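You operate a simulated robot arm through the tools that you are given. There is no shell and no other tool.

Carry out the task below with a simulated two-armed robot. There is one attempt and no reset: what you move stays moved.

Task
Wipe up the spill on the jam bench with the dishcloth and put it back.

It is judged by the outcome, as a careful person would: the job done as asked, and still so three seconds after it is handed in. It fails if anything else is knocked over, pushed out of place, dropped, spilled or broken.

Robot
Two 7-joint arms with two-finger parallel grippers on one trunk, on a base that drives. Base frame: it is fixed to the floor where the robot stands at the start and does not move with it; the origin is under the middle of the robot, x ahead of it, y to its left, z up; the surface under the hand at the start is at about z = 0.91. Units: m, rad, N and s.
The left shoulder is at the start at [0.02, 0.17, 1.228], the right one opposite. With the tool pointing down near the work surface each hand reaches from about 0.2 to 0.68 m from the robot's upright axis, wherever it stands, measured 20 degrees to its own side. Places, roughly: dishcloth [0.5, 0, 0.9]. Payload 3.8 kg a hand.
The tool frame of a hand sits at the grasp point between the pads (the TCP): z along the fingers, y along the line on which they close. The tips reach 0.03 m beyond it. The gripper opens to 0.11 m. The fingers are 0.02 m wide and 0.01 m thick; the gripper's body (0.048 by 0.112 m) begins 0.055 m behind the TCP.
Orientation is that of the tool frame in the base frame, as a unit quaternion [x, y, z, w]. With the fingers straight down and closing along the base's y, the tool's x points along the base's -x, its y along +y and its z along -z.

Tools
- The arms move only by the tool move_arm. It takes "left_moves", "right_moves" or both (then of equal length, played together; a hand with none holds still); each is a list that holds one entry, the list of rows, each a list of 7 numbers: the turn, a rotation vector about the tool's x, y, z in rad, then the shift along the tool's x, y, z in m, then the closure in counts, from 0 (fully open) to 255 (shut). In form: [[[rx, ry, rz, x, y, z, claw], ...]]. A call has 1 to 20 rows; each row is the pose to reach, as a shift and turn from the pose commanded when the call began, along the tool's axes at that moment. Each row takes 0.2 s and may step no farther than 0.05 m and 0.15 rad from the row before; otherwise, or with a gripper value out of range, the whole call is refused. A pose out of reach is approached as far as the arm can. The call stops where the force on the tool passes 40 N (or 10 N more than at its start, if that is more) or the arm is blocked; 0.2 s more then pass. The fingers move at their own pace (about 0.072 m/s each) and stop on an object; they squeeze with about 29 N. The grip force told is the motor's: it shows also when the fingers shut on nothing. Time passes only in rows, and 0.2 s behind the last, so rows that repeat a pose let the fingers close. It gives the time, the measured TCP pose, the force on the tool (base axes), the opening and the grip force at its end, in the units of the frame above (readings bear some noise), with the torque about the TCP (base axes, N m) and any sound that the robot's microphone picked up.
- Cameras (640 x 400 px; columns grow to the right, rows downward): "scene" is now at [0.097, 0.0238, 1.3718]; the picture's right is [0.38, -0.92, 0.00], its down [-0.52, -0.22, -0.82] and it looks along [0.76, 0.32, -0.57] (base axes); focal length 255 px, centre (320, 200). "left" rides on the left gripper at [0.072, -0.017, -0.103] in its tool frame; the picture's right is [0.23, 0.97, 0.00], its down [-0.76, 0.18, -0.62] and it looks along [-0.61, 0.14, 0.78] (tool axes); focal length 222 px, centre (320, 200). "right" rides on the right gripper at [0.072, 0.017, -0.103] in its tool frame; the picture's right is [-0.23, 0.97, 0.00], its down [-0.76, -0.18, -0.62] and it looks along [-0.61, -0.14, 0.78] (tool axes); focal length 222 px, centre (320, 200). There is no depth. A picture from a camera that has moved, and an enlarged one, comes with that camera's place and axes in the base frame and with its lens. The place of the scene camera against the robot may be out by one fixed shift of up to 0.018 m in any direction.
- camera(camera): a new picture of that camera. No time passes.
- raise_lower(by): slides the trunk up (or, below 0, down) by that many m; the arms and the scene camera ride with it, the base frame stays. It gives what a move gives, with no picture.
- steer(legs): drives the robot by 1 to 6 legs, each [ahead, turn to the left] in m and rad, along the robot's own axes; the way and the turn of a leg run together, so that a leg with both is an arc; at most 1.5 m and 3.142 rad a leg. The arms and the cameras ride along, it lands a little off, and it stops where it bumps. It gives what a move gives.
- aim_head(pan, tilt): turns the head with the scene camera to pan (to the left, within 1.396 rad either way) and tilt (down, from -0.506 to 1.204), counted from straight ahead of the robot. It gives what a move gives.
- zoom(camera, box): a new picture of the part [left, top, right, bottom] of that camera's present view, enlarged. No time passes.
- hand_in(): hands the job in; it is judged then, once.

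Nothing tells you exact positions but the pictures and the camera data. Unless the task says otherwise, let go and move clear before handing in.

The tools are called after "Request:" as a command line: name --argument value ..., lists and objects as JSON in quotes. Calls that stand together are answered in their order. move_arm: Moves the arms, as the interface text tells. Its arguments: {"type":"object","properties":{"left_moves":{"type":"array"},"right_moves":{"type":"array"}},"required":[]} The other tools are called the same way: raise_lower (by) slides the trunk up or down; steer (legs) drives the base; aim_head (pan, tilt) turns the head that bears the scene camera; camera (camera) takes a picture; zoom (camera, box) takes an enlarged picture of a part of a camera's view; hand_in () hands the job in.

At the start:

```text
time_s: 0.0
left_ee_pos: [0.4225, 0.3403, 1.1507]
left_tool_rot: [0.0, 1.0, 0.0, 0.0]
left_ft_force: [-0.3, -0.1, 0.7]
left_wrist_torque: [-0.01, 0.01, -0.03]
left_width: 0.1099
left_grasp_force: 0.0
right_ee_pos: [0.4167, -0.065, 1.1518]
right_tool_rot: [0.0, 1.0, 0.0, 0.0]
right_ft_force: [-0.2, -0.6, 0.0]
right_wrist_torque: [0.03, 0.04, 0.0]
right_width: 0.1101
right_grasp_force: 0.1
trunk travel left (down, up): [-0.325, 0.245]
robot x, y, heading: [-0.0023, -0.0, 0.001]
head pan, tilt: [0.394, 0.602]
```

scene: 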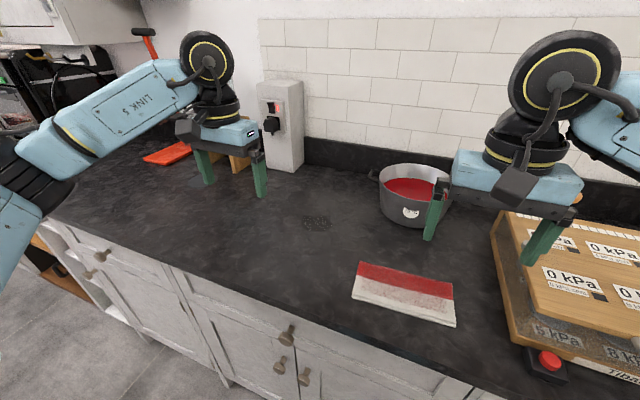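
right: 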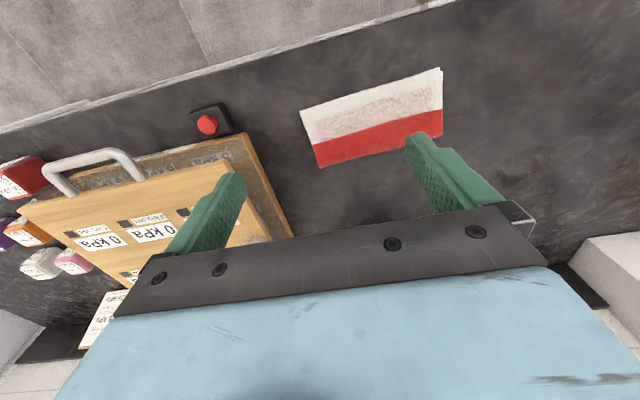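
left: 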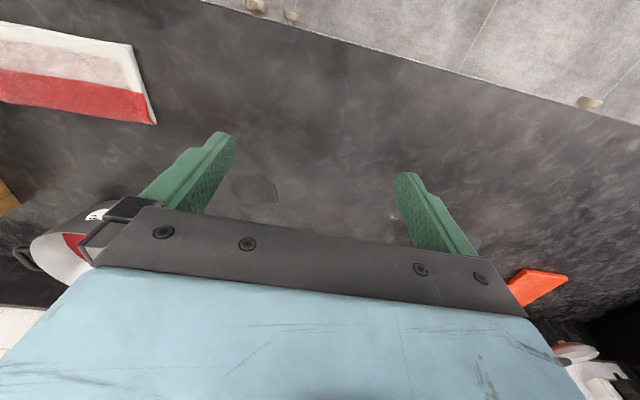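

I see the dark bench with a red-and-white dishcloth ahead, a pot of jam behind it, a wooden tray with a red button to the right, and a faint dark spot on the bench near the middle that may be the spill. I'll look closer before moving anything.

Request:
zoom --camera "scene" --box '[240, 160, 400, 260]'

Request:
zoom --camera "scene" --box '[320, 220, 480, 340]'

Request:
zoom --camera "left" --box '[160, 120, 400, 270]'

Request:
zoom --camera "right" --box '[280, 50, 640, 275]'

Request:
zoom --camera "scene" --box '[480, 200, 640, 400]'

```text
4.00 times, centred on (320, 210) of scene
camera zoom: at [0.097, 0.0238, 1.3718], right [0.38, -0.92, 0.0], down [-0.52, -0.22, -0.82], along [0.76, 0.32, -0.57], focal length 1019 px, centre (320, 160)
```

zoom: 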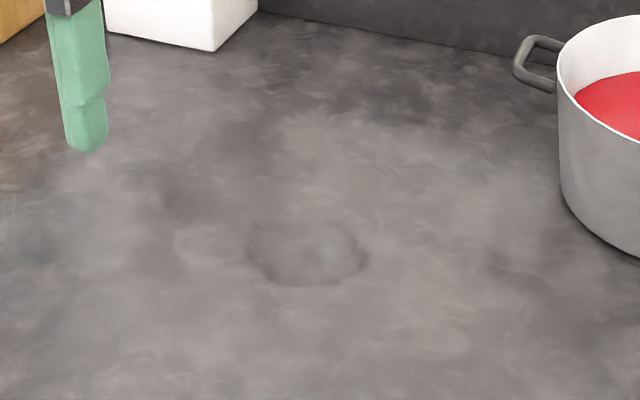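

```text
3.33 times, centred on (400, 280) of scene
camera zoom: at [0.097, 0.0238, 1.3718], right [0.38, -0.92, 0.0], down [-0.52, -0.22, -0.82], along [0.76, 0.32, -0.57], focal length 849 px, centre (53, -67)
```

zoom: 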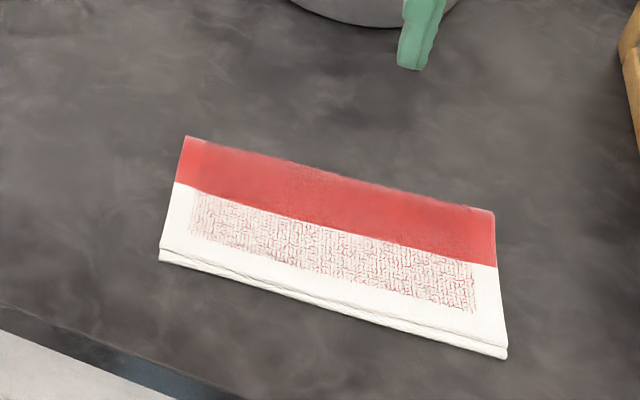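

```text
2.67 times, centred on (280, 195) of left
camera zoom: at [0.3494, 0.3246, 1.2529], right [-0.23, 0.97, 0.0], down [0.76, 0.18, 0.62], along [0.61, 0.14, -0.78], focal length 592 px, centre (427, 213)
```

zoom: 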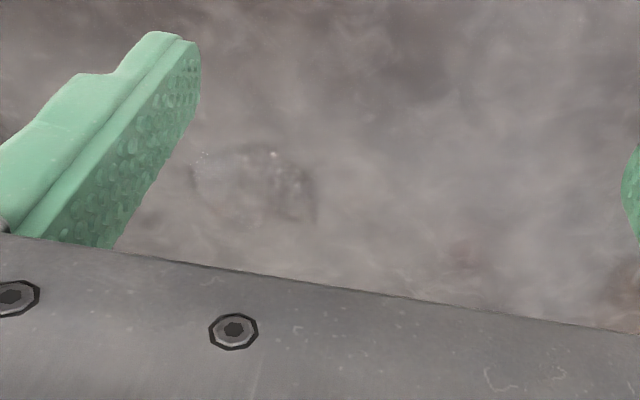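

```text
1.78 times, centred on (460, 162) of right
camera zoom: at [0.3451, -0.0473, 1.255], right [0.23, 0.97, 0.0], down [0.76, -0.18, 0.62], along [0.61, -0.14, -0.78], focal length 395 px, centre (71, 267)
```

zoom: 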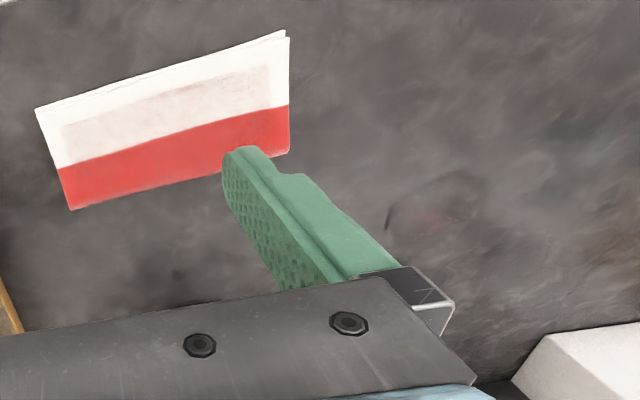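

```text
2.00 times, centred on (560, 300) of scene
camera zoom: at [0.097, 0.0238, 1.3718], right [0.38, -0.92, 0.0], down [-0.52, -0.22, -0.82], along [0.76, 0.32, -0.57], focal length 509 px, centre (-160, 0)
```

zoom: 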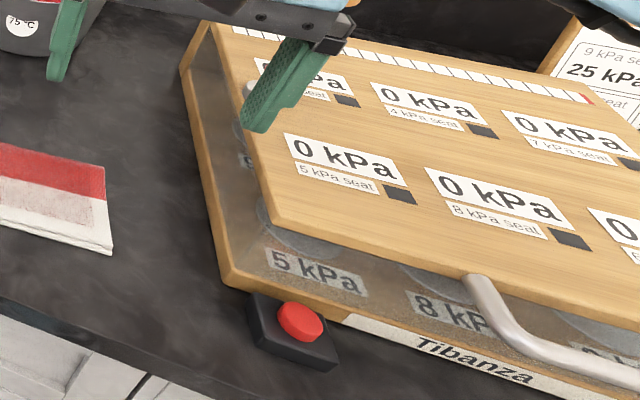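

The spill looks like a clear glossy puddle near [0.62, 0.255], about 9 by 7 cm, and the cloth lies near [0.475, -0.005], its long side along y. I'll look around with the head to check there is no other spill and no notices I should know about.

Request:
aim_head --pan -0.5 --tilt 0.6

Request:
camera --camera "scene"

Request:
aim_head --pan 1.2 --tilt 0.5

Request:
camera --camera "scene"

Request:
aim_head --pan 0.0 --tilt 0.9

Request:
camera --camera "scene"

```text
time_s: 1.2
left_ee_pos: [0.4221, 0.3418, 1.1502]
left_tool_rot: [0.0, 1.0, 0.0, 0.0]
left_ft_force: [-0.6, -0.2, 0.8]
left_wrist_torque: [-0.01, 0.01, 0.0]
left_width: 0.1101
left_grasp_force: 0.1
right_ee_pos: [0.4169, -0.0656, 1.1534]
right_tool_rot: [0.0, 1.0, 0.0, 0.0]
right_ft_force: [-0.4, 0.5, -0.4]
right_wrist_torque: [0.03, 0.01, 0.01]
right_width: 0.1099
right_grasp_force: 0.1
trunk travel left (down, up): [-0.325, 0.245]
robot x, y, heading: [-0.0008, -0.0, 0.001]
head pan, tilt: [-0.499, 0.6]
```

```text
taken
camera scene: at [0.093, -0.0523, 1.3719], right [-0.48, -0.88, 0.0], down [-0.5, 0.27, -0.83], along [0.72, -0.39, -0.56], focal length 255 px, centre (320, 200)
```

scene: 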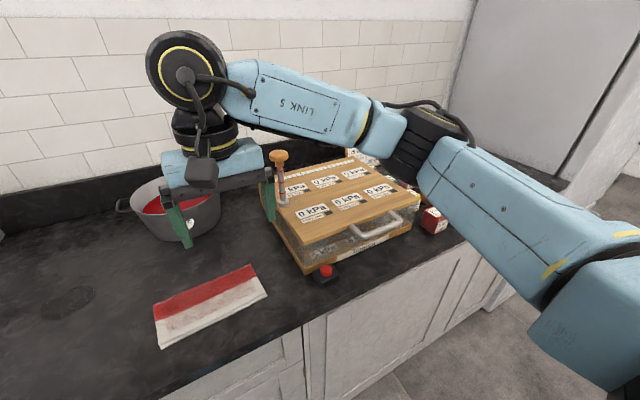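

```text
time_s: 2.9
left_ee_pos: [0.4225, 0.3415, 1.1507]
left_tool_rot: [0.0, 1.0, 0.0, 0.001]
left_ft_force: [0.1, 1.0, -1.1]
left_wrist_torque: [-0.01, -0.02, -0.01]
left_width: 0.1101
left_grasp_force: 0.1
right_ee_pos: [0.4167, -0.066, 1.1532]
right_tool_rot: [0.0, 1.0, 0.0, 0.0]
right_ft_force: [-0.1, -0.5, -0.1]
right_wrist_torque: [0.0, 0.02, 0.01]
right_width: 0.1101
right_grasp_force: 0.0
trunk travel left (down, up): [-0.325, 0.245]
robot x, y, heading: [0.0047, -0.0, 0.004]
head pan, tilt: [1.201, 0.499]
```

```text
taken
camera scene: at [0.0484, 0.0747, 1.381], right [0.93, -0.36, 0.0], down [-0.17, -0.45, -0.88], along [0.32, 0.82, -0.48], focal length 255 px, centre (320, 200)
```

scene: 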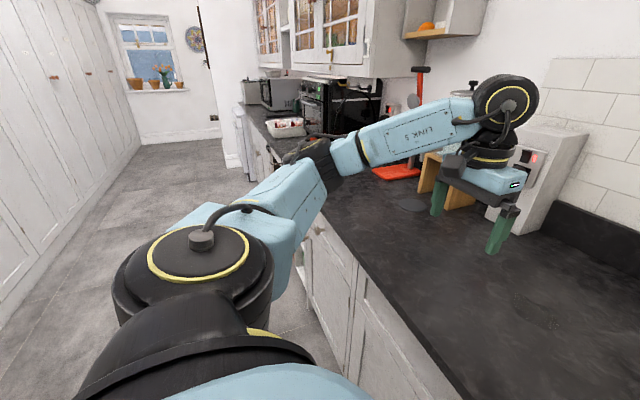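

```text
time_s: 4.3
left_ee_pos: [0.4215, 0.341, 1.1496]
left_tool_rot: [0.001, 1.0, -0.001, 0.0]
left_ft_force: [1.5, 0.1, 0.5]
left_wrist_torque: [-0.01, 0.0, 0.05]
left_width: 0.1099
left_grasp_force: 0.0
right_ee_pos: [0.4157, -0.0656, 1.1532]
right_tool_rot: [0.0, 1.0, 0.0, 0.0]
right_ft_force: [0.4, -0.3, 0.8]
right_wrist_torque: [0.01, 0.01, 0.03]
right_width: 0.1099
right_grasp_force: 0.1
trunk travel left (down, up): [-0.325, 0.245]
robot x, y, heading: [0.0033, -0.0015, -0.003]
head pan, tilt: [0.0, 0.901]
```

```text
taken
camera scene: at [0.0909, -0.01, 1.3471], right [0.0, -1.0, 0.0], down [-0.78, 0.0, -0.62], along [0.62, 0.0, -0.78], focal length 255 px, centre (320, 200)
```

scene: 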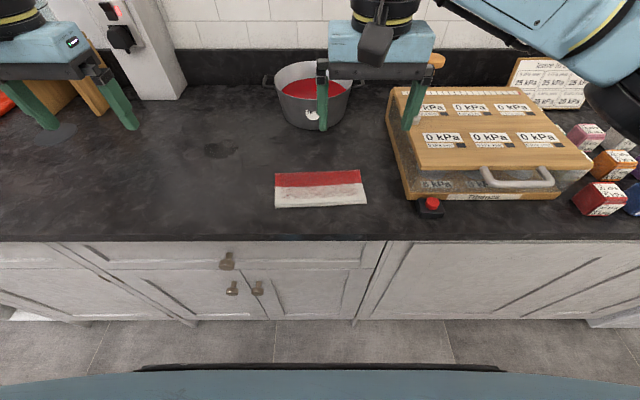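

Besides the puddle near the middle, there's another dark patch further left near the orange stand. I'll zoom on it to see what it is.

Request:
zoom --camera "scene" --box '[0, 60, 280, 235]'

Request:
aim_head --pan 0.9 --tilt 0.6

Request:
camera --camera "scene"

Request:
zoom --camera "scene" --box '[200, 100, 440, 250]'

Request:
zoom --camera "scene" --box '[320, 160, 560, 310]'

```text
2.29 times, centred on (140, 148) of scene
camera zoom: at [0.0909, -0.01, 1.3471], right [0.0, -1.0, 0.0], down [-0.78, 0.0, -0.62], along [0.62, 0.0, -0.78], focal length 582 px, centre (731, 320)
```

zoom: 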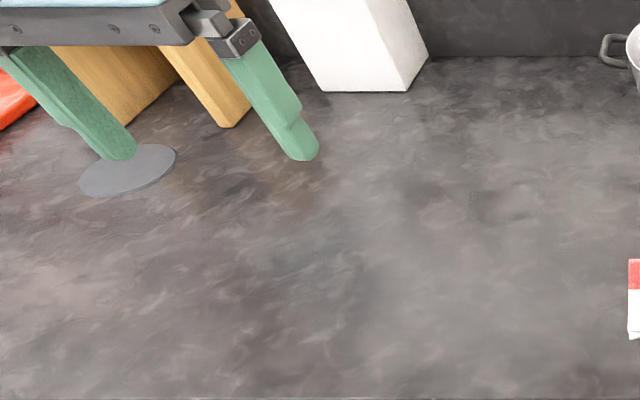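

```text
time_s: 5.5
left_ee_pos: [0.4215, 0.3415, 1.1491]
left_tool_rot: [0.0, 1.0, 0.0, 0.001]
left_ft_force: [0.2, -0.1, -1.4]
left_wrist_torque: [-0.02, 0.0, 0.01]
left_width: 0.1102
left_grasp_force: 0.0
right_ee_pos: [0.4162, -0.0648, 1.152]
right_tool_rot: [0.0, 1.0, 0.0, 0.0]
right_ft_force: [0.3, -0.4, 0.2]
right_wrist_torque: [-0.02, 0.04, -0.01]
right_width: 0.11
right_grasp_force: 0.1
trunk travel left (down, up): [-0.325, 0.245]
robot x, y, heading: [0.0013, -0.0013, 0.0]
head pan, tilt: [0.901, 0.6]
```

```text
taken
camera scene: at [0.0704, 0.0591, 1.3719], right [0.78, -0.62, 0.0], down [-0.35, -0.44, -0.82], along [0.51, 0.65, -0.57], focal length 255 px, centre (320, 200)
```

scene: 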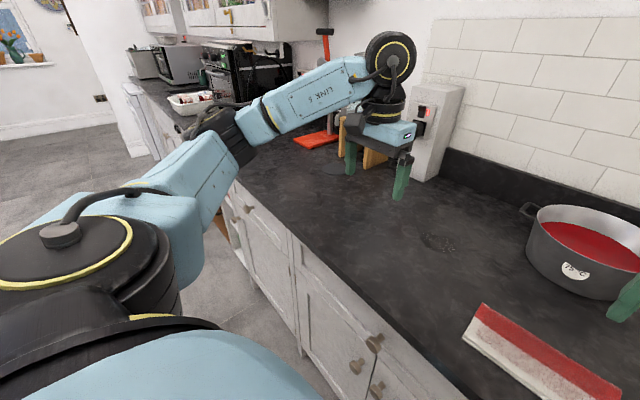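

```text
2.67 times, centred on (320, 175) of scene
camera zoom: at [0.0704, 0.0591, 1.3719], right [0.78, -0.62, 0.0], down [-0.35, -0.44, -0.82], along [0.51, 0.65, -0.57], focal length 679 px, centre (320, 267)
```

zoom: 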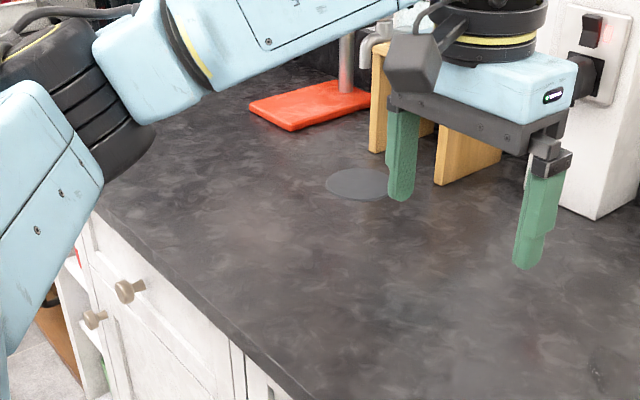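

```text
2.67 times, centred on (440, 235) of scene
camera zoom: at [0.0704, 0.0591, 1.3719], right [0.78, -0.62, 0.0], down [-0.35, -0.44, -0.82], along [0.51, 0.65, -0.57], focal length 679 px, centre (0, 107)
```

zoom: 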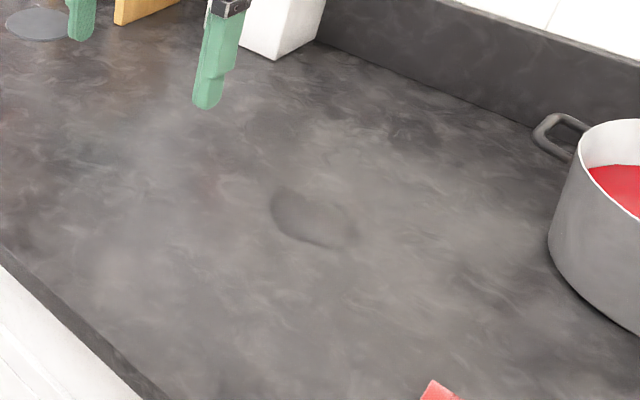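

The grey disc at the far left sits under a tap and is a clean-edged coaster, not a spill, so the only spill is the clear puddle near [0.62, 0.255]. Next I'll look down to see how much room the base has ahead of it, and zoom in on the cloth from the head and the right wrist.

Request:
aim_head --pan 0.0 --tilt 1.2

Request:
camera --camera "scene"

Request:
zoom --camera "scene" --box '[240, 20, 400, 120]'

Request:
zoom --camera "right" --box '[290, 60, 450, 170]'

Request:
zoom --camera "left" --box '[0, 0, 200, 130]'

```text
time_s: 6.7
left_ee_pos: [0.4217, 0.3413, 1.1504]
left_tool_rot: [0.0, 1.0, -0.001, 0.001]
left_ft_force: [-0.5, 0.1, 0.0]
left_wrist_torque: [-0.01, -0.01, -0.01]
left_width: 0.1102
left_grasp_force: 0.1
right_ee_pos: [0.4172, -0.0638, 1.1543]
right_tool_rot: [0.0, 1.0, -0.001, 0.0]
right_ft_force: [0.2, -0.3, -0.5]
right_wrist_torque: [0.02, 0.04, 0.0]
right_width: 0.1101
right_grasp_force: 0.2
trunk travel left (down, up): [-0.325, 0.245]
robot x, y, heading: [-0.0022, -0.0019, -0.0]
head pan, tilt: [0.0, 1.201]
```

```text
taken
camera scene: at [0.0713, -0.01, 1.3273], right [0.0, -1.0, 0.0], down [-0.93, 0.0, -0.36], along [0.36, 0.0, -0.93], focal length 255 px, centre (320, 200)
```

scene: 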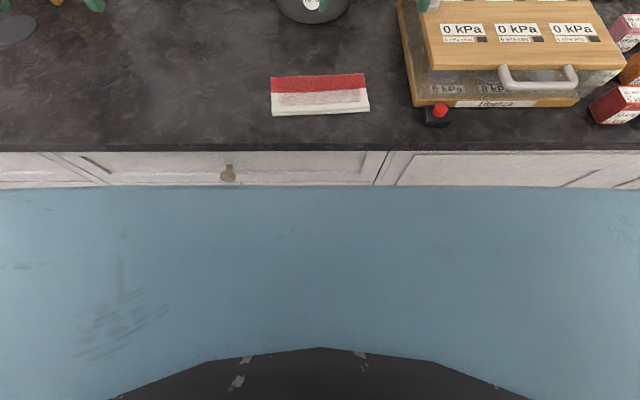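

```text
4.00 times, centred on (320, 70) of scene
camera zoom: at [0.0713, -0.01, 1.3273], right [0.0, -1.0, 0.0], down [-0.93, 0.0, -0.36], along [0.36, 0.0, -0.93], focal length 1019 px, centre (320, 720)
```

zoom: 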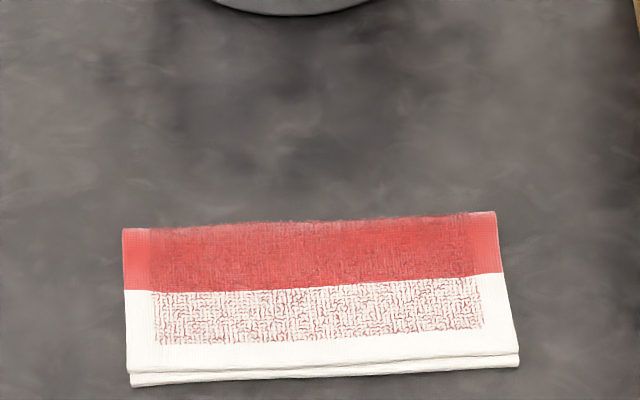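

```text
3.64 times, centred on (370, 115) of right
camera zoom: at [0.3451, -0.0473, 1.255], right [0.23, 0.97, 0.0], down [0.76, -0.18, 0.62], along [0.61, -0.14, -0.78], focal length 808 px, centre (138, 509)
```

zoom: 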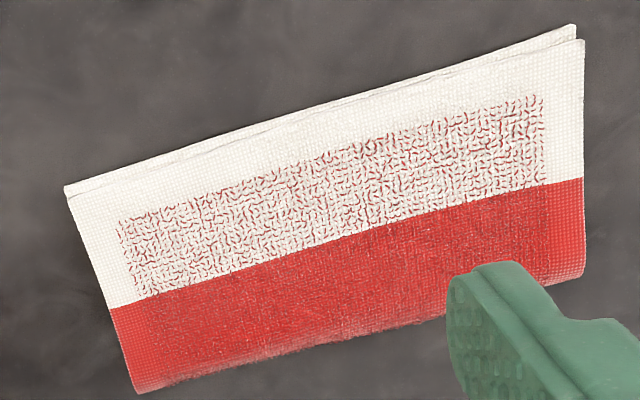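

```text
3.08 times, centred on (100, 65) of left
camera zoom: at [0.3494, 0.3247, 1.2529], right [-0.23, 0.97, 0.0], down [0.76, 0.18, 0.62], along [0.61, 0.14, -0.78], focal length 684 px, centre (997, 615)
```

zoom: 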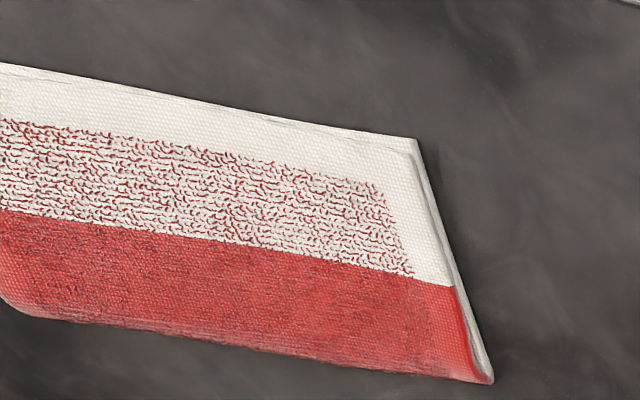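

The cloth is folded once: the red folded edge is on the far side (x≈0.52), the open white edges are near (x≈0.42), and it runs from y≈-0.11 to 0.10. I'll work with the left hand, so first I tuck the right hand up and to the right, out of the way.

Request:
move_arm --right_moves '[[[0, 0, 0, 0, 0, -0.04, 0], [0, 0, 0, 0, 0, -0.08, 0], [0, 0, 0, 0.02, -0.04, -0.08, 0], [0, 0, 0, 0.04, -0.08, -0.08, 0], [0, 0, 0, 0.06, -0.12, -0.08, 0], [0, 0, 0, 0.08, -0.16, -0.08, 0], [0, 0, 0, 0.1, -0.2, -0.08, 0], [0, 0, 0, 0.11, -0.24, -0.08, 0], [0, 0, 0, 0.11, -0.24, -0.08, 0]]]'

Request:
aim_head --pan 0.1 --tilt 0.8

Request:
camera --camera "scene"

```text
time_s: 8.7
left_ee_pos: [0.4213, 0.3414, 1.1489]
left_tool_rot: [0.0, 1.0, -0.001, 0.0]
left_ft_force: [1.2, 0.1, -0.9]
left_wrist_torque: [-0.03, 0.0, -0.01]
left_width: 0.11
left_grasp_force: 0.1
right_ee_pos: [0.3081, -0.3034, 1.2324]
right_tool_rot: [-0.001, 1.0, 0.0, 0.0]
right_ft_force: [0.3, -0.5, 0.1]
right_wrist_torque: [-0.06, 0.02, 0.01]
right_width: 0.1099
right_grasp_force: 0.0
trunk travel left (down, up): [-0.325, 0.245]
robot x, y, heading: [-0.0037, 0.0002, -0.002]
head pan, tilt: [0.0, 1.201]
```

```text
time_s: 9.6
left_ee_pos: [0.4214, 0.3426, 1.1497]
left_tool_rot: [0.0, 1.0, 0.0, -0.001]
left_ft_force: [0.7, 0.3, 0.2]
left_wrist_torque: [-0.02, 0.0, -0.01]
left_width: 0.11
left_grasp_force: 0.1
right_ee_pos: [0.3065, -0.3041, 1.2336]
right_tool_rot: [0.0, 1.0, 0.0, 0.0]
right_ft_force: [0.1, 0.4, 0.4]
right_wrist_torque: [-0.01, -0.02, 0.04]
right_width: 0.1102
right_grasp_force: 0.0
trunk travel left (down, up): [-0.325, 0.245]
robot x, y, heading: [-0.0018, 0.0035, -0.001]
head pan, tilt: [0.099, 0.799]
```

```text
taken
camera scene: at [0.0957, -0.002, 1.355], right [0.1, -1.0, 0.0], down [-0.71, -0.07, -0.7], along [0.69, 0.07, -0.72], focal length 255 px, centre (320, 200)
```

scene: 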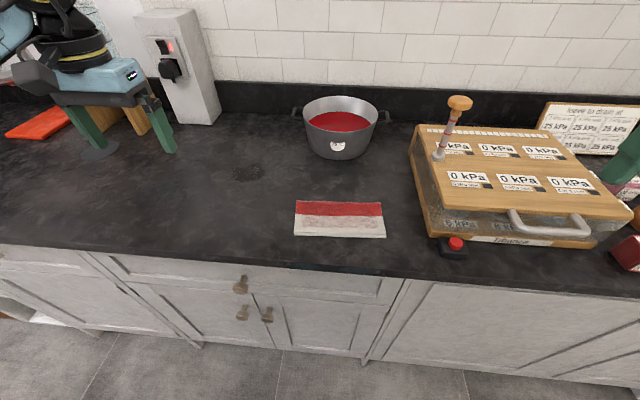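

The right hand is clear and the head now sees the whole bench. I'll read the notice, recheck the spill without occlusion, then bring the left hand above the cloth for a close look.

Request:
zoom --camera "scene" --box '[400, 80, 640, 230]'

Request:
zoom --camera "scene" --box '[180, 120, 340, 220]'

Request:
move_arm --left_moves '[[[0, 0, 0, 0, -0.045, 0, 0], [0, 0, 0, 0, -0.09, 0.01, 0], [0, 0, 0, 0, -0.135, 0.02, 0], [0, 0, 0, 0, -0.18, 0.03, 0], [0, 0, 0, 0, -0.225, 0.04, 0], [0, 0, 0, 0, -0.27, 0.05, 0], [0, 0, 0, 0, -0.31, 0.06, 0], [0, 0, 0, 0, -0.33, 0.06, 0], [0, 0, 0, 0, -0.33, 0.06, 0]]]'

Request:
camera --camera "left"

```text
2.67 times, centred on (520, 155) of scene
camera zoom: at [0.0957, -0.002, 1.355], right [0.1, -1.0, 0.0], down [-0.71, -0.07, -0.7], along [0.69, 0.07, -0.72], focal length 679 px, centre (-213, 320)
```

zoom: 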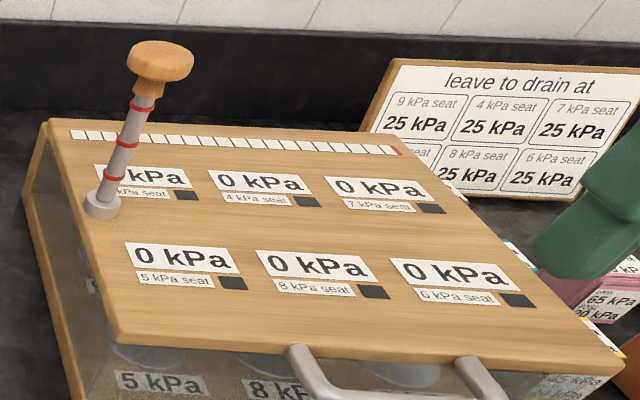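

```text
4.00 times, centred on (260, 170) of scene
camera zoom: at [0.0957, -0.002, 1.355], right [0.1, -1.0, 0.0], down [-0.71, -0.07, -0.7], along [0.69, 0.07, -0.72], focal length 1019 px, centre (560, 320)
```

zoom: 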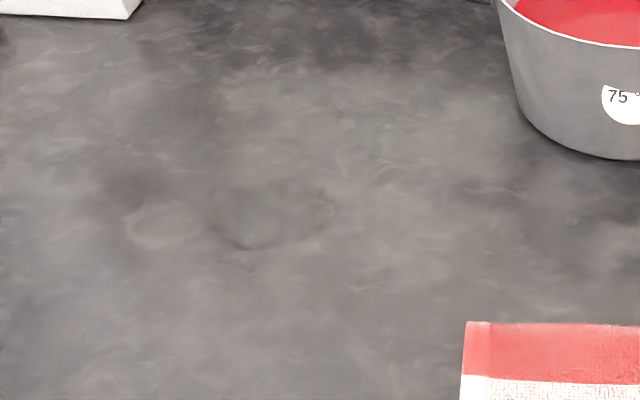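

```text
time_s: 11.6
left_ee_pos: [0.4216, 0.0103, 1.0901]
left_tool_rot: [0.0, 1.0, 0.0, 0.0]
left_ft_force: [0.2, 0.0, 0.1]
left_wrist_torque: [0.02, -0.01, -0.01]
left_width: 0.11
left_grasp_force: 0.2
right_ee_pos: [0.307, -0.3042, 1.2339]
right_tool_rot: [-0.001, 1.0, 0.0, -0.001]
right_ft_force: [0.4, 0.5, 0.3]
right_wrist_torque: [0.0, -0.02, 0.03]
right_width: 0.1104
right_grasp_force: 0.0
trunk travel left (down, up): [-0.325, 0.245]
robot x, y, heading: [0.0008, -0.0016, -0.001]
head pan, tilt: [0.099, 0.799]
```

```text
taken
camera left: at [0.3491, -0.0055, 1.1939], right [-0.23, 0.97, 0.0], down [0.76, 0.18, 0.62], along [0.61, 0.14, -0.78], focal length 222 px, centre (320, 200)
```

left: 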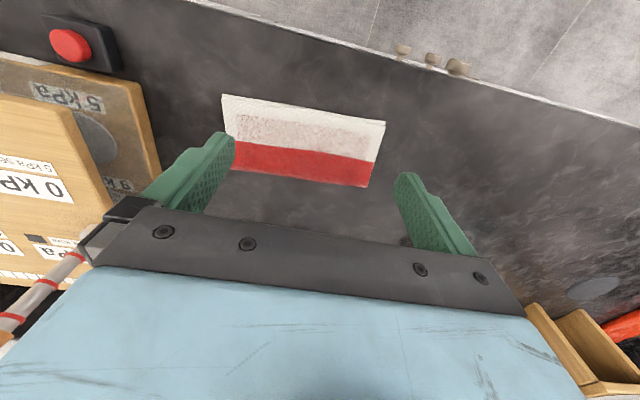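

The notices are just load settings and the pot is hot (75 °C), so I'll stay clear of both. The wrist view puts the cloth centre at about [0.483, 0.002] and the spill at about [0.622, 0.26]. I'll lower the left hand with the fingers part-closed to look at the cloth's thickness close up.

Request:
move_arm --left_moves '[[[0, 0, 0, 0.02, 0, 0.03, 60], [0, 0, 0, 0.04, 0, 0.06, 116], [0, 0, 0, 0.05, 0, 0.09, 116], [0, 0, 0, 0.05, 0, 0.1, 116], [0, 0, 0, 0.05, 0, 0.1, 116]]]'

Request:
camera --camera "left"

Request:
zoom --camera "left" --box '[140, 60, 460, 260]'

```text
time_s: 12.8
left_ee_pos: [0.371, 0.0111, 0.9896]
left_tool_rot: [0.0, 1.0, 0.0, -0.001]
left_ft_force: [-0.1, 0.5, 0.0]
left_wrist_torque: [0.01, 0.0, -0.01]
left_width: 0.0597
left_grasp_force: 0.2
right_ee_pos: [0.3075, -0.3059, 1.2334]
right_tool_rot: [0.0, 1.0, 0.0, 0.001]
right_ft_force: [-0.6, -0.2, -0.1]
right_wrist_torque: [-0.01, 0.02, 0.0]
right_width: 0.1099
right_grasp_force: 0.1
trunk travel left (down, up): [-0.325, 0.245]
robot x, y, heading: [0.0037, -0.0004, -0.002]
head pan, tilt: [0.099, 0.799]
```

```text
taken
camera left: at [0.2984, -0.0062, 1.0931], right [-0.23, 0.97, 0.0], down [0.76, 0.18, 0.62], along [0.61, 0.14, -0.78], focal length 222 px, centre (320, 200)
```

left: 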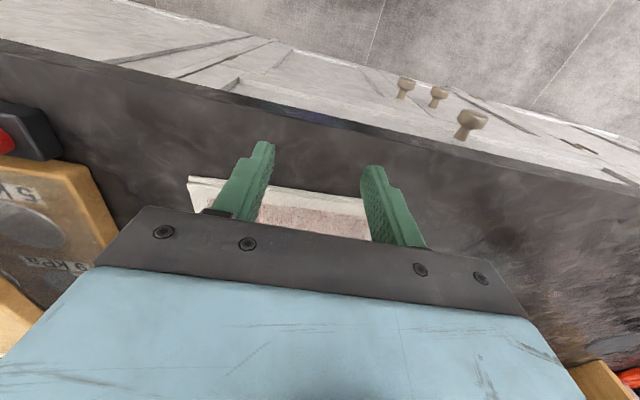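

```text
2.00 times, centred on (300, 160) of left
camera zoom: at [0.2984, -0.0062, 1.0931], right [-0.23, 0.97, 0.0], down [0.76, 0.18, 0.62], along [0.61, 0.14, -0.78], focal length 444 px, centre (360, 280)
```

zoom: 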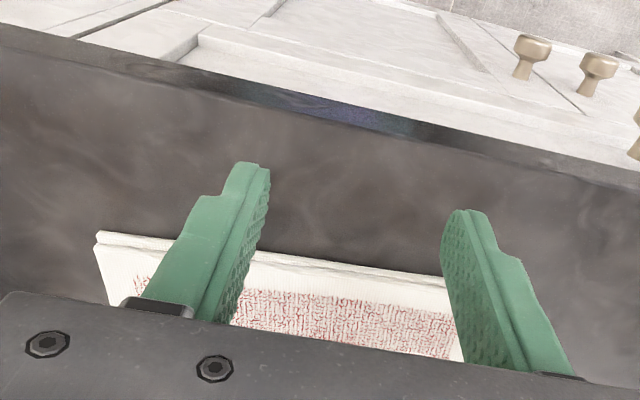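

The cloth is two layers thick, around 1 cm at the near edge. I'll bring the part-open fingers over the cloth's centre, aligned with its slight turn, and stop just above it.

Request:
move_arm --left_moves '[[[0, 0, -0.02, -0.03, -0.002, 0, 116], [0, 0, -0.04, -0.06, -0.004, 0, 116], [0, 0, -0.06, -0.09, -0.007, 0, 116], [0, 0, -0.07, -0.11, -0.009, 0.0, 116], [0, 0, -0.07, -0.11, -0.009, 0.015, 116], [0, 0, -0.07, -0.11, -0.009, 0.025, 116], [0, 0, -0.07, -0.11, -0.009, 0.025, 116]]]'

Request:
camera --camera "scene"

Request:
zoom --camera "scene" --box '[240, 160, 440, 285]'

Request:
camera --camera "left"

```text
time_s: 14.4
left_ee_pos: [0.4811, 0.0039, 0.9652]
left_tool_rot: [-0.035, 0.999, 0.001, 0.0]
left_ft_force: [-0.7, 0.1, 0.2]
left_wrist_torque: [-0.02, 0.0, 0.02]
left_width: 0.0603
left_grasp_force: 0.1
right_ee_pos: [0.3073, -0.3042, 1.2338]
right_tool_rot: [0.0, 1.0, 0.0, 0.0]
right_ft_force: [0.2, 0.3, -0.1]
right_wrist_torque: [0.01, 0.01, 0.01]
right_width: 0.11
right_grasp_force: 0.1
trunk travel left (down, up): [-0.325, 0.245]
robot x, y, heading: [-0.0025, -0.0024, 0.0]
head pan, tilt: [0.099, 0.799]
```

```text
taken
camera scene: at [0.0956, -0.0021, 1.355], right [0.1, -1.0, 0.0], down [-0.71, -0.07, -0.7], along [0.69, 0.07, -0.72], focal length 255 px, centre (320, 200)
```

scene: 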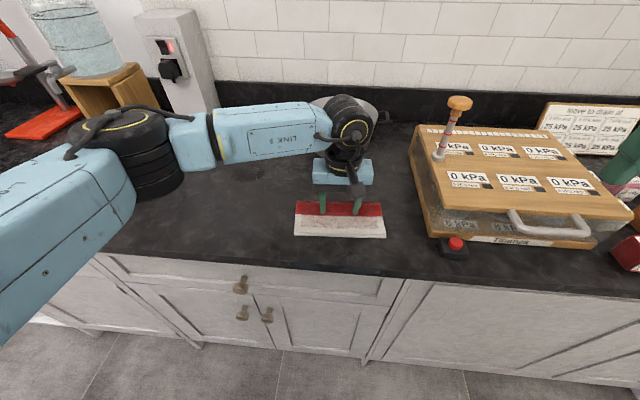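

```text
3.20 times, centred on (340, 222) of scene
camera zoom: at [0.0956, -0.0021, 1.355], right [0.1, -1.0, 0.0], down [-0.71, -0.07, -0.7], along [0.69, 0.07, -0.72], focal length 815 px, centre (256, 128)
```

zoom: 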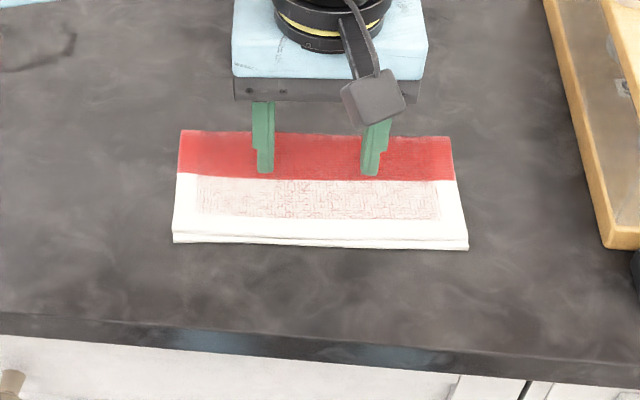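

```text
taken
camera left: at [0.4103, -0.0189, 1.0679], right [-0.29, 0.96, 0.0], down [0.75, 0.23, 0.62], along [0.6, 0.18, -0.78], focal length 222 px, centre (320, 200)
```

left: 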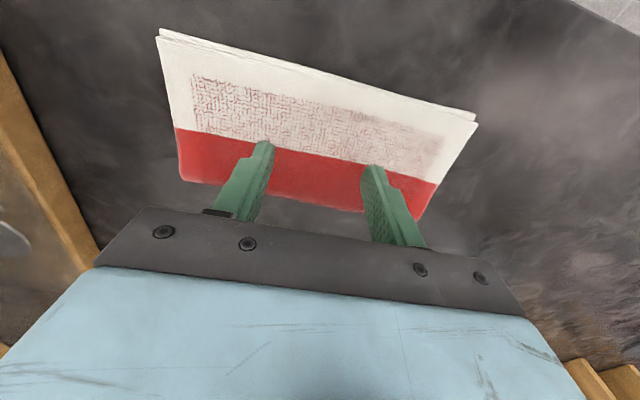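

The fingertips are centred over the cloth, about at the red/white boundary. Now I'll lower gently in small steps until I feel contact.

Request:
move_arm --left_moves '[[[0, 0, 0, 0, 0, 0.004, 116], [0, 0, 0, 0, 0, 0.008, 116], [0, 0, 0, 0, 0, 0.012, 116], [0, 0, 0, 0, 0, 0.015, 116], [0, 0, 0, 0, 0, 0.015, 116]]]'

```text
time_s: 15.6
left_ee_pos: [0.4813, 0.0032, 0.9505]
left_tool_rot: [-0.036, 0.999, -0.001, -0.001]
left_ft_force: [0.0, 0.3, 0.3]
left_wrist_torque: [0.01, 0.0, 0.01]
left_width: 0.0597
left_grasp_force: 0.0
right_ee_pos: [0.3076, -0.304, 1.2328]
right_tool_rot: [0.001, 1.0, 0.0, -0.001]
right_ft_force: [-0.3, 0.7, -0.1]
right_wrist_torque: [-0.01, -0.03, -0.05]
right_width: 0.1104
right_grasp_force: 0.0
trunk travel left (down, up): [-0.325, 0.245]
robot x, y, heading: [-0.0044, 0.0006, -0.0]
head pan, tilt: [0.099, 0.799]
```

Request:
move_arm --left_moves '[[[0, 0, 0, 0, 0, 0.002, 116], [0, 0, 0, 0, 0, 0.004, 116], [0, 0, 0, 0, 0, 0.006, 116], [0, 0, 0, 0, 0, 0.006, 116]]]'

Request:
zoom --camera "scene" --box '[240, 160, 440, 285]'

```text
time_s: 16.6
left_ee_pos: [0.4822, 0.0028, 0.9447]
left_tool_rot: [-0.035, 0.999, -0.001, 0.0]
left_ft_force: [1.4, 0.8, 14.2]
left_wrist_torque: [0.04, 0.01, -0.03]
left_width: 0.0599
left_grasp_force: 0.1
right_ee_pos: [0.3068, -0.3034, 1.2341]
right_tool_rot: [0.0, 1.0, 0.0, -0.001]
right_ft_force: [0.0, 0.6, -0.6]
right_wrist_torque: [0.02, 0.01, -0.04]
right_width: 0.1099
right_grasp_force: 0.0
trunk travel left (down, up): [-0.325, 0.245]
robot x, y, heading: [-0.0001, -0.0022, -0.003]
head pan, tilt: [0.099, 0.799]
```

```text
3.20 times, centred on (340, 222) of scene
camera zoom: at [0.0947, -0.002, 1.3552], right [0.1, -1.0, 0.0], down [-0.71, -0.07, -0.7], along [0.69, 0.07, -0.72], focal length 815 px, centre (256, 128)
```

zoom: 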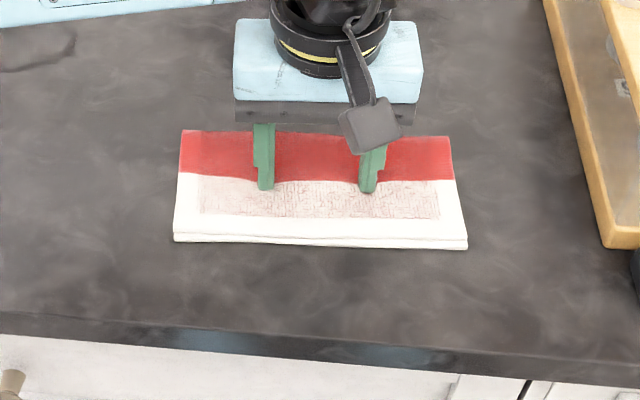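

Contact at TCP z≈0.945 with about 14 N; the cloth is soft and presses flat under the tips. I'll test whether the cloth follows a short drag of about 3 cm toward the spill.

Request:
move_arm --left_moves '[[[0, 0, 0, -0.004, 0.006, 0, 116], [0, 0, 0, -0.008, 0.0126, 0, 116], [0, 0, 0, -0.012, 0.019, 0, 116], [0, 0, 0, -0.0162, 0.0253, 0, 116], [0, 0, 0, -0.0162, 0.0253, 0, 116]]]'

Request:
zoom --camera "scene" --box '[240, 160, 440, 285]'

Request:
camera --camera "left"

```text
time_s: 17.8
left_ee_pos: [0.4952, 0.0294, 0.9449]
left_tool_rot: [-0.035, 0.999, 0.0, 0.002]
left_ft_force: [-2.6, -3.5, 18.9]
left_wrist_torque: [-0.09, 0.1, 0.02]
left_width: 0.0594
left_grasp_force: 0.0
right_ee_pos: [0.3052, -0.304, 1.2343]
right_tool_rot: [0.0, 1.0, 0.0, 0.001]
right_ft_force: [-0.2, 0.4, -0.1]
right_wrist_torque: [0.03, -0.01, 0.01]
right_width: 0.11
right_grasp_force: 0.2
trunk travel left (down, up): [-0.325, 0.245]
robot x, y, heading: [0.0013, -0.0008, 0.003]
head pan, tilt: [0.099, 0.799]
```

```text
3.20 times, centred on (340, 222) of scene
camera zoom: at [0.094, -0.0027, 1.3552], right [0.1, -1.0, 0.0], down [-0.71, -0.07, -0.7], along [0.69, 0.07, -0.72], focal length 815 px, centre (256, 128)
```

zoom: 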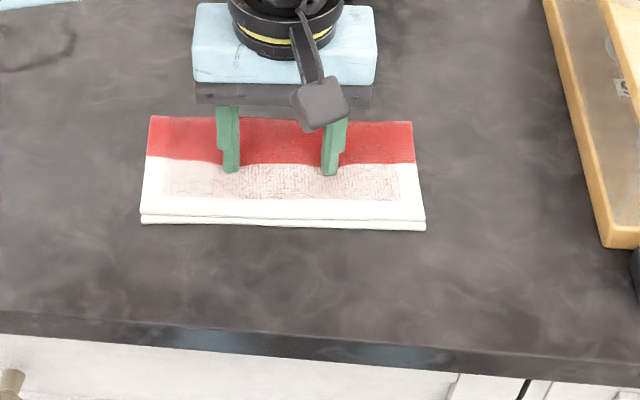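

```text
taken
camera left: at [0.4239, 0.0071, 1.0483], right [-0.3, 0.96, 0.0], down [0.75, 0.23, 0.62], along [0.6, 0.18, -0.78], focal length 222 px, centre (320, 200)
```

left: 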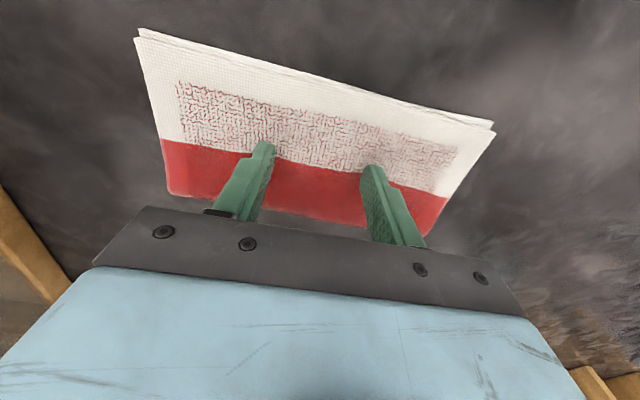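

The cloth follows the fingertips faithfully with about 19 N down and only ~4 N of drag. I'll continue sliding it toward the spill, stopping halfway to check.

Request:
move_arm --left_moves '[[[0, 0, 0, -0.0081, 0.0124, 0, 116], [0, 0, 0, -0.0162, 0.0248, 0, 116], [0, 0, 0, -0.0243, 0.0372, 0, 116], [0, 0, 0, -0.0324, 0.0496, 0, 116], [0, 0, 0, -0.0406, 0.0621, 0, 116], [0, 0, 0, -0.0487, 0.0745, 0, 116], [0, 0, 0, -0.0568, 0.0869, 0, 116], [0, 0, 0, -0.0649, 0.0993, 0, 116], [0, 0, 0, -0.073, 0.1117, 0, 116]]]'

Request:
camera --camera "scene"

Request:
camera --camera "left"

```text
time_s: 19.8
left_ee_pos: [0.5609, 0.146, 0.9453]
left_tool_rot: [-0.035, 0.999, 0.0, 0.001]
left_ft_force: [-1.8, -4.1, 17.9]
left_wrist_torque: [-0.03, 0.1, 0.03]
left_width: 0.0591
left_grasp_force: 0.0
right_ee_pos: [0.3044, -0.3053, 1.2332]
right_tool_rot: [0.0, 1.0, 0.0, 0.001]
right_ft_force: [-0.3, 0.0, -0.8]
right_wrist_torque: [0.0, 0.03, 0.01]
right_width: 0.11
right_grasp_force: 0.0
trunk travel left (down, up): [-0.325, 0.245]
robot x, y, heading: [-0.0001, -0.0009, -0.002]
head pan, tilt: [0.099, 0.799]
```

```text
taken
camera scene: at [0.0939, -0.0028, 1.3552], right [0.1, -1.0, 0.0], down [-0.71, -0.07, -0.7], along [0.69, 0.07, -0.72], focal length 255 px, centre (320, 200)
```

scene: 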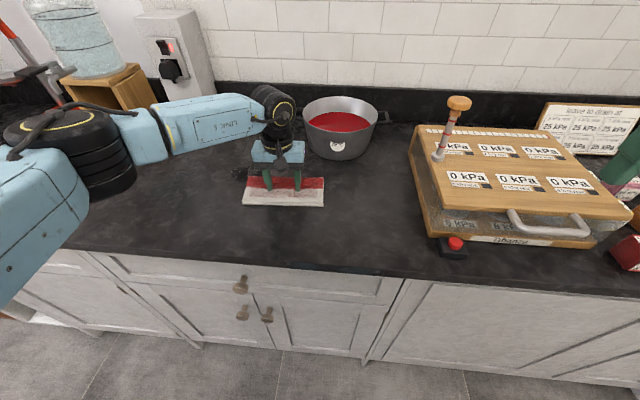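

```text
taken
camera left: at [0.4896, 0.1229, 1.0484], right [-0.29, 0.96, 0.0], down [0.75, 0.23, 0.62], along [0.6, 0.18, -0.78], focal length 222 px, centre (320, 200)
```

left: 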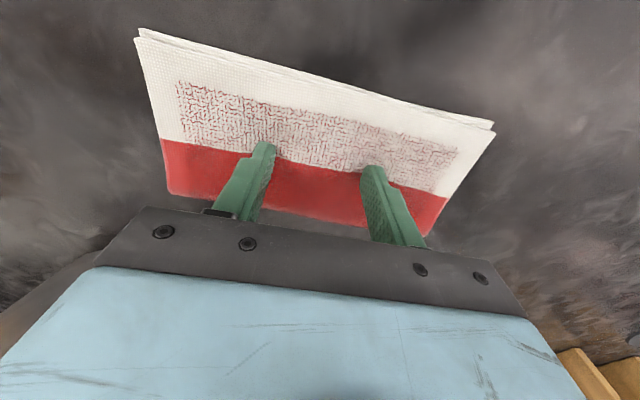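

The cloth slides along intact and its edge is now reaching the spill. Before going farther I'll check the left elbow's clearance from the water dispenser.

Request:
aim_head --pan 0.7 --tilt 0.6

Request:
camera --camera "scene"

```text
time_s: 20.8
left_ee_pos: [0.5603, 0.1449, 0.9452]
left_tool_rot: [-0.035, 0.999, 0.0, 0.001]
left_ft_force: [-1.4, -3.6, 18.2]
left_wrist_torque: [-0.1, 0.01, -0.02]
left_width: 0.0591
left_grasp_force: 0.1
right_ee_pos: [0.3062, -0.3055, 1.2335]
right_tool_rot: [-0.001, 1.0, 0.001, 0.001]
right_ft_force: [-0.2, -0.3, 0.1]
right_wrist_torque: [-0.02, 0.0, 0.04]
right_width: 0.1099
right_grasp_force: 0.1
trunk travel left (down, up): [-0.325, 0.245]
robot x, y, heading: [-0.0012, -0.0007, -0.0]
head pan, tilt: [0.7, 0.6]
```

```text
taken
camera scene: at [0.0813, 0.046, 1.3721], right [0.64, -0.77, 0.0], down [-0.43, -0.36, -0.83], along [0.63, 0.53, -0.56], focal length 255 px, centre (320, 200)
```

scene: 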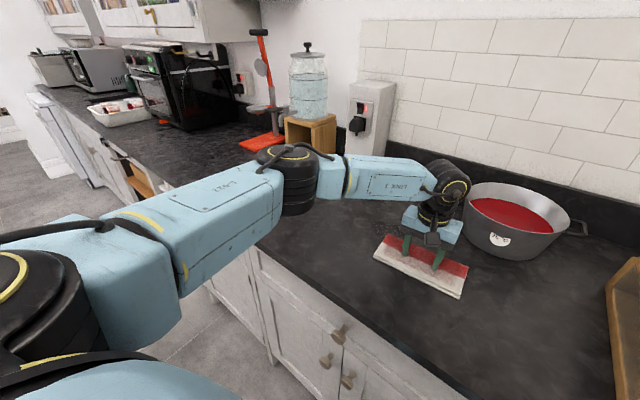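

The elbow is well clear of the dispenser and stand. I'll slide the cloth onto the spill centre.

Request:
move_arm --left_moves '[[[0, 0, 0, -0.0078, 0.0123, 0, 116], [0, 0, 0, -0.0155, 0.0245, 0, 116], [0, 0, 0, -0.0233, 0.0368, 0, 116], [0, 0, 0, -0.0311, 0.0491, 0, 116], [0, 0, 0, -0.0388, 0.0613, 0, 116], [0, 0, 0, -0.0466, 0.0736, 0, 116], [0, 0, 0, -0.0544, 0.0859, 0, 116], [0, 0, 0, -0.0621, 0.0981, 0, 116], [0, 0, 0, -0.0699, 0.1104, 0, 116], [0, 0, 0, -0.0699, 0.1104, 0, 116]]]'

Request:
camera --camera "scene"

Request:
camera --camera "left"

```text
time_s: 23.0
left_ee_pos: [0.6218, 0.2586, 0.9443]
left_tool_rot: [-0.035, 0.999, 0.0, 0.002]
left_ft_force: [-3.6, -5.1, 22.6]
left_wrist_torque: [-0.2, 0.17, -0.01]
left_width: 0.0592
left_grasp_force: 0.1
right_ee_pos: [0.3031, -0.3057, 1.2337]
right_tool_rot: [-0.001, 1.0, 0.001, 0.001]
right_ft_force: [-0.1, 0.4, -0.3]
right_wrist_torque: [-0.02, 0.01, 0.02]
right_width: 0.1099
right_grasp_force: 0.1
trunk travel left (down, up): [-0.325, 0.245]
robot x, y, heading: [0.0021, -0.0027, 0.0]
head pan, tilt: [0.7, 0.6]
```

```text
taken
camera scene: at [0.0803, 0.0452, 1.3722], right [0.64, -0.76, 0.0], down [-0.43, -0.36, -0.83], along [0.63, 0.53, -0.56], focal length 255 px, centre (320, 200)
```

scene: 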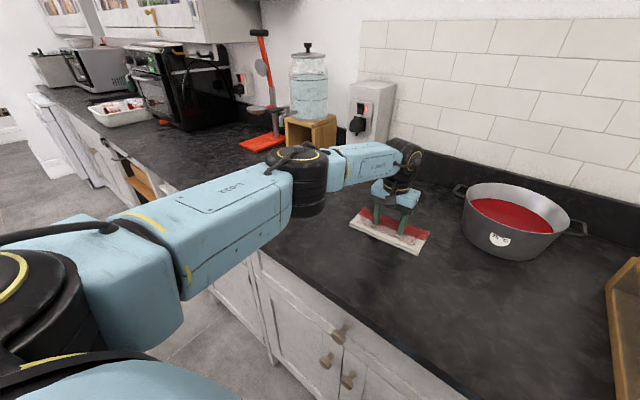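

```text
taken
camera left: at [0.5508, 0.2371, 1.048], right [-0.29, 0.96, 0.0], down [0.75, 0.23, 0.63], along [0.6, 0.18, -0.78], focal length 222 px, centre (320, 200)
```

left: 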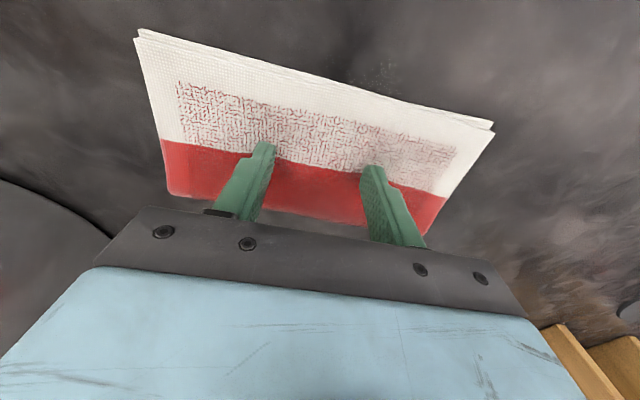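

The cloth now covers the spill. There's a faint speckle just outside the near edge in the wrist view, so I'll zoom on it.

Request:
zoom --camera "left" --box '[300, 20, 460, 120]'

Request:
zoom --camera "scene" --box '[320, 170, 480, 270]'

```text
4.00 times, centred on (380, 70) of left
camera zoom: at [0.5508, 0.2371, 1.048], right [-0.29, 0.96, 0.0], down [0.75, 0.23, 0.63], along [0.6, 0.18, -0.78], focal length 888 px, centre (80, 720)
```

zoom: 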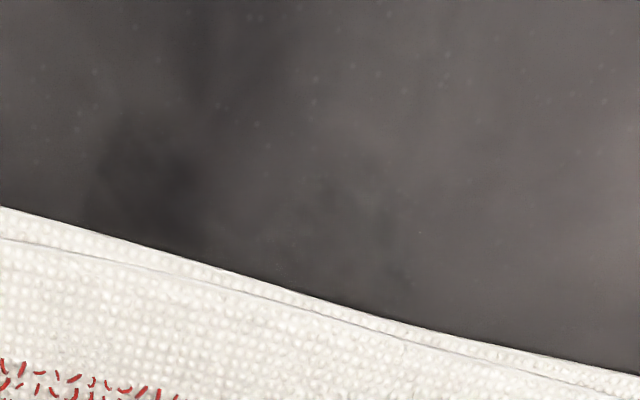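

```text
4.00 times, centred on (400, 220) of scene
camera zoom: at [0.0803, 0.0452, 1.3722], right [0.64, -0.76, 0.0], down [-0.43, -0.36, -0.83], along [0.63, 0.53, -0.56], focal length 1019 px, centre (0, 120)
```

zoom: 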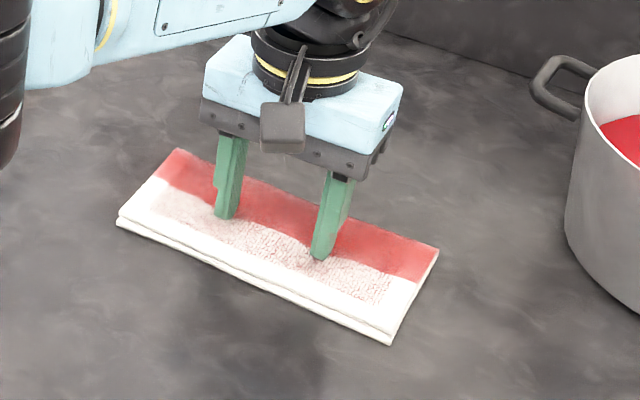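

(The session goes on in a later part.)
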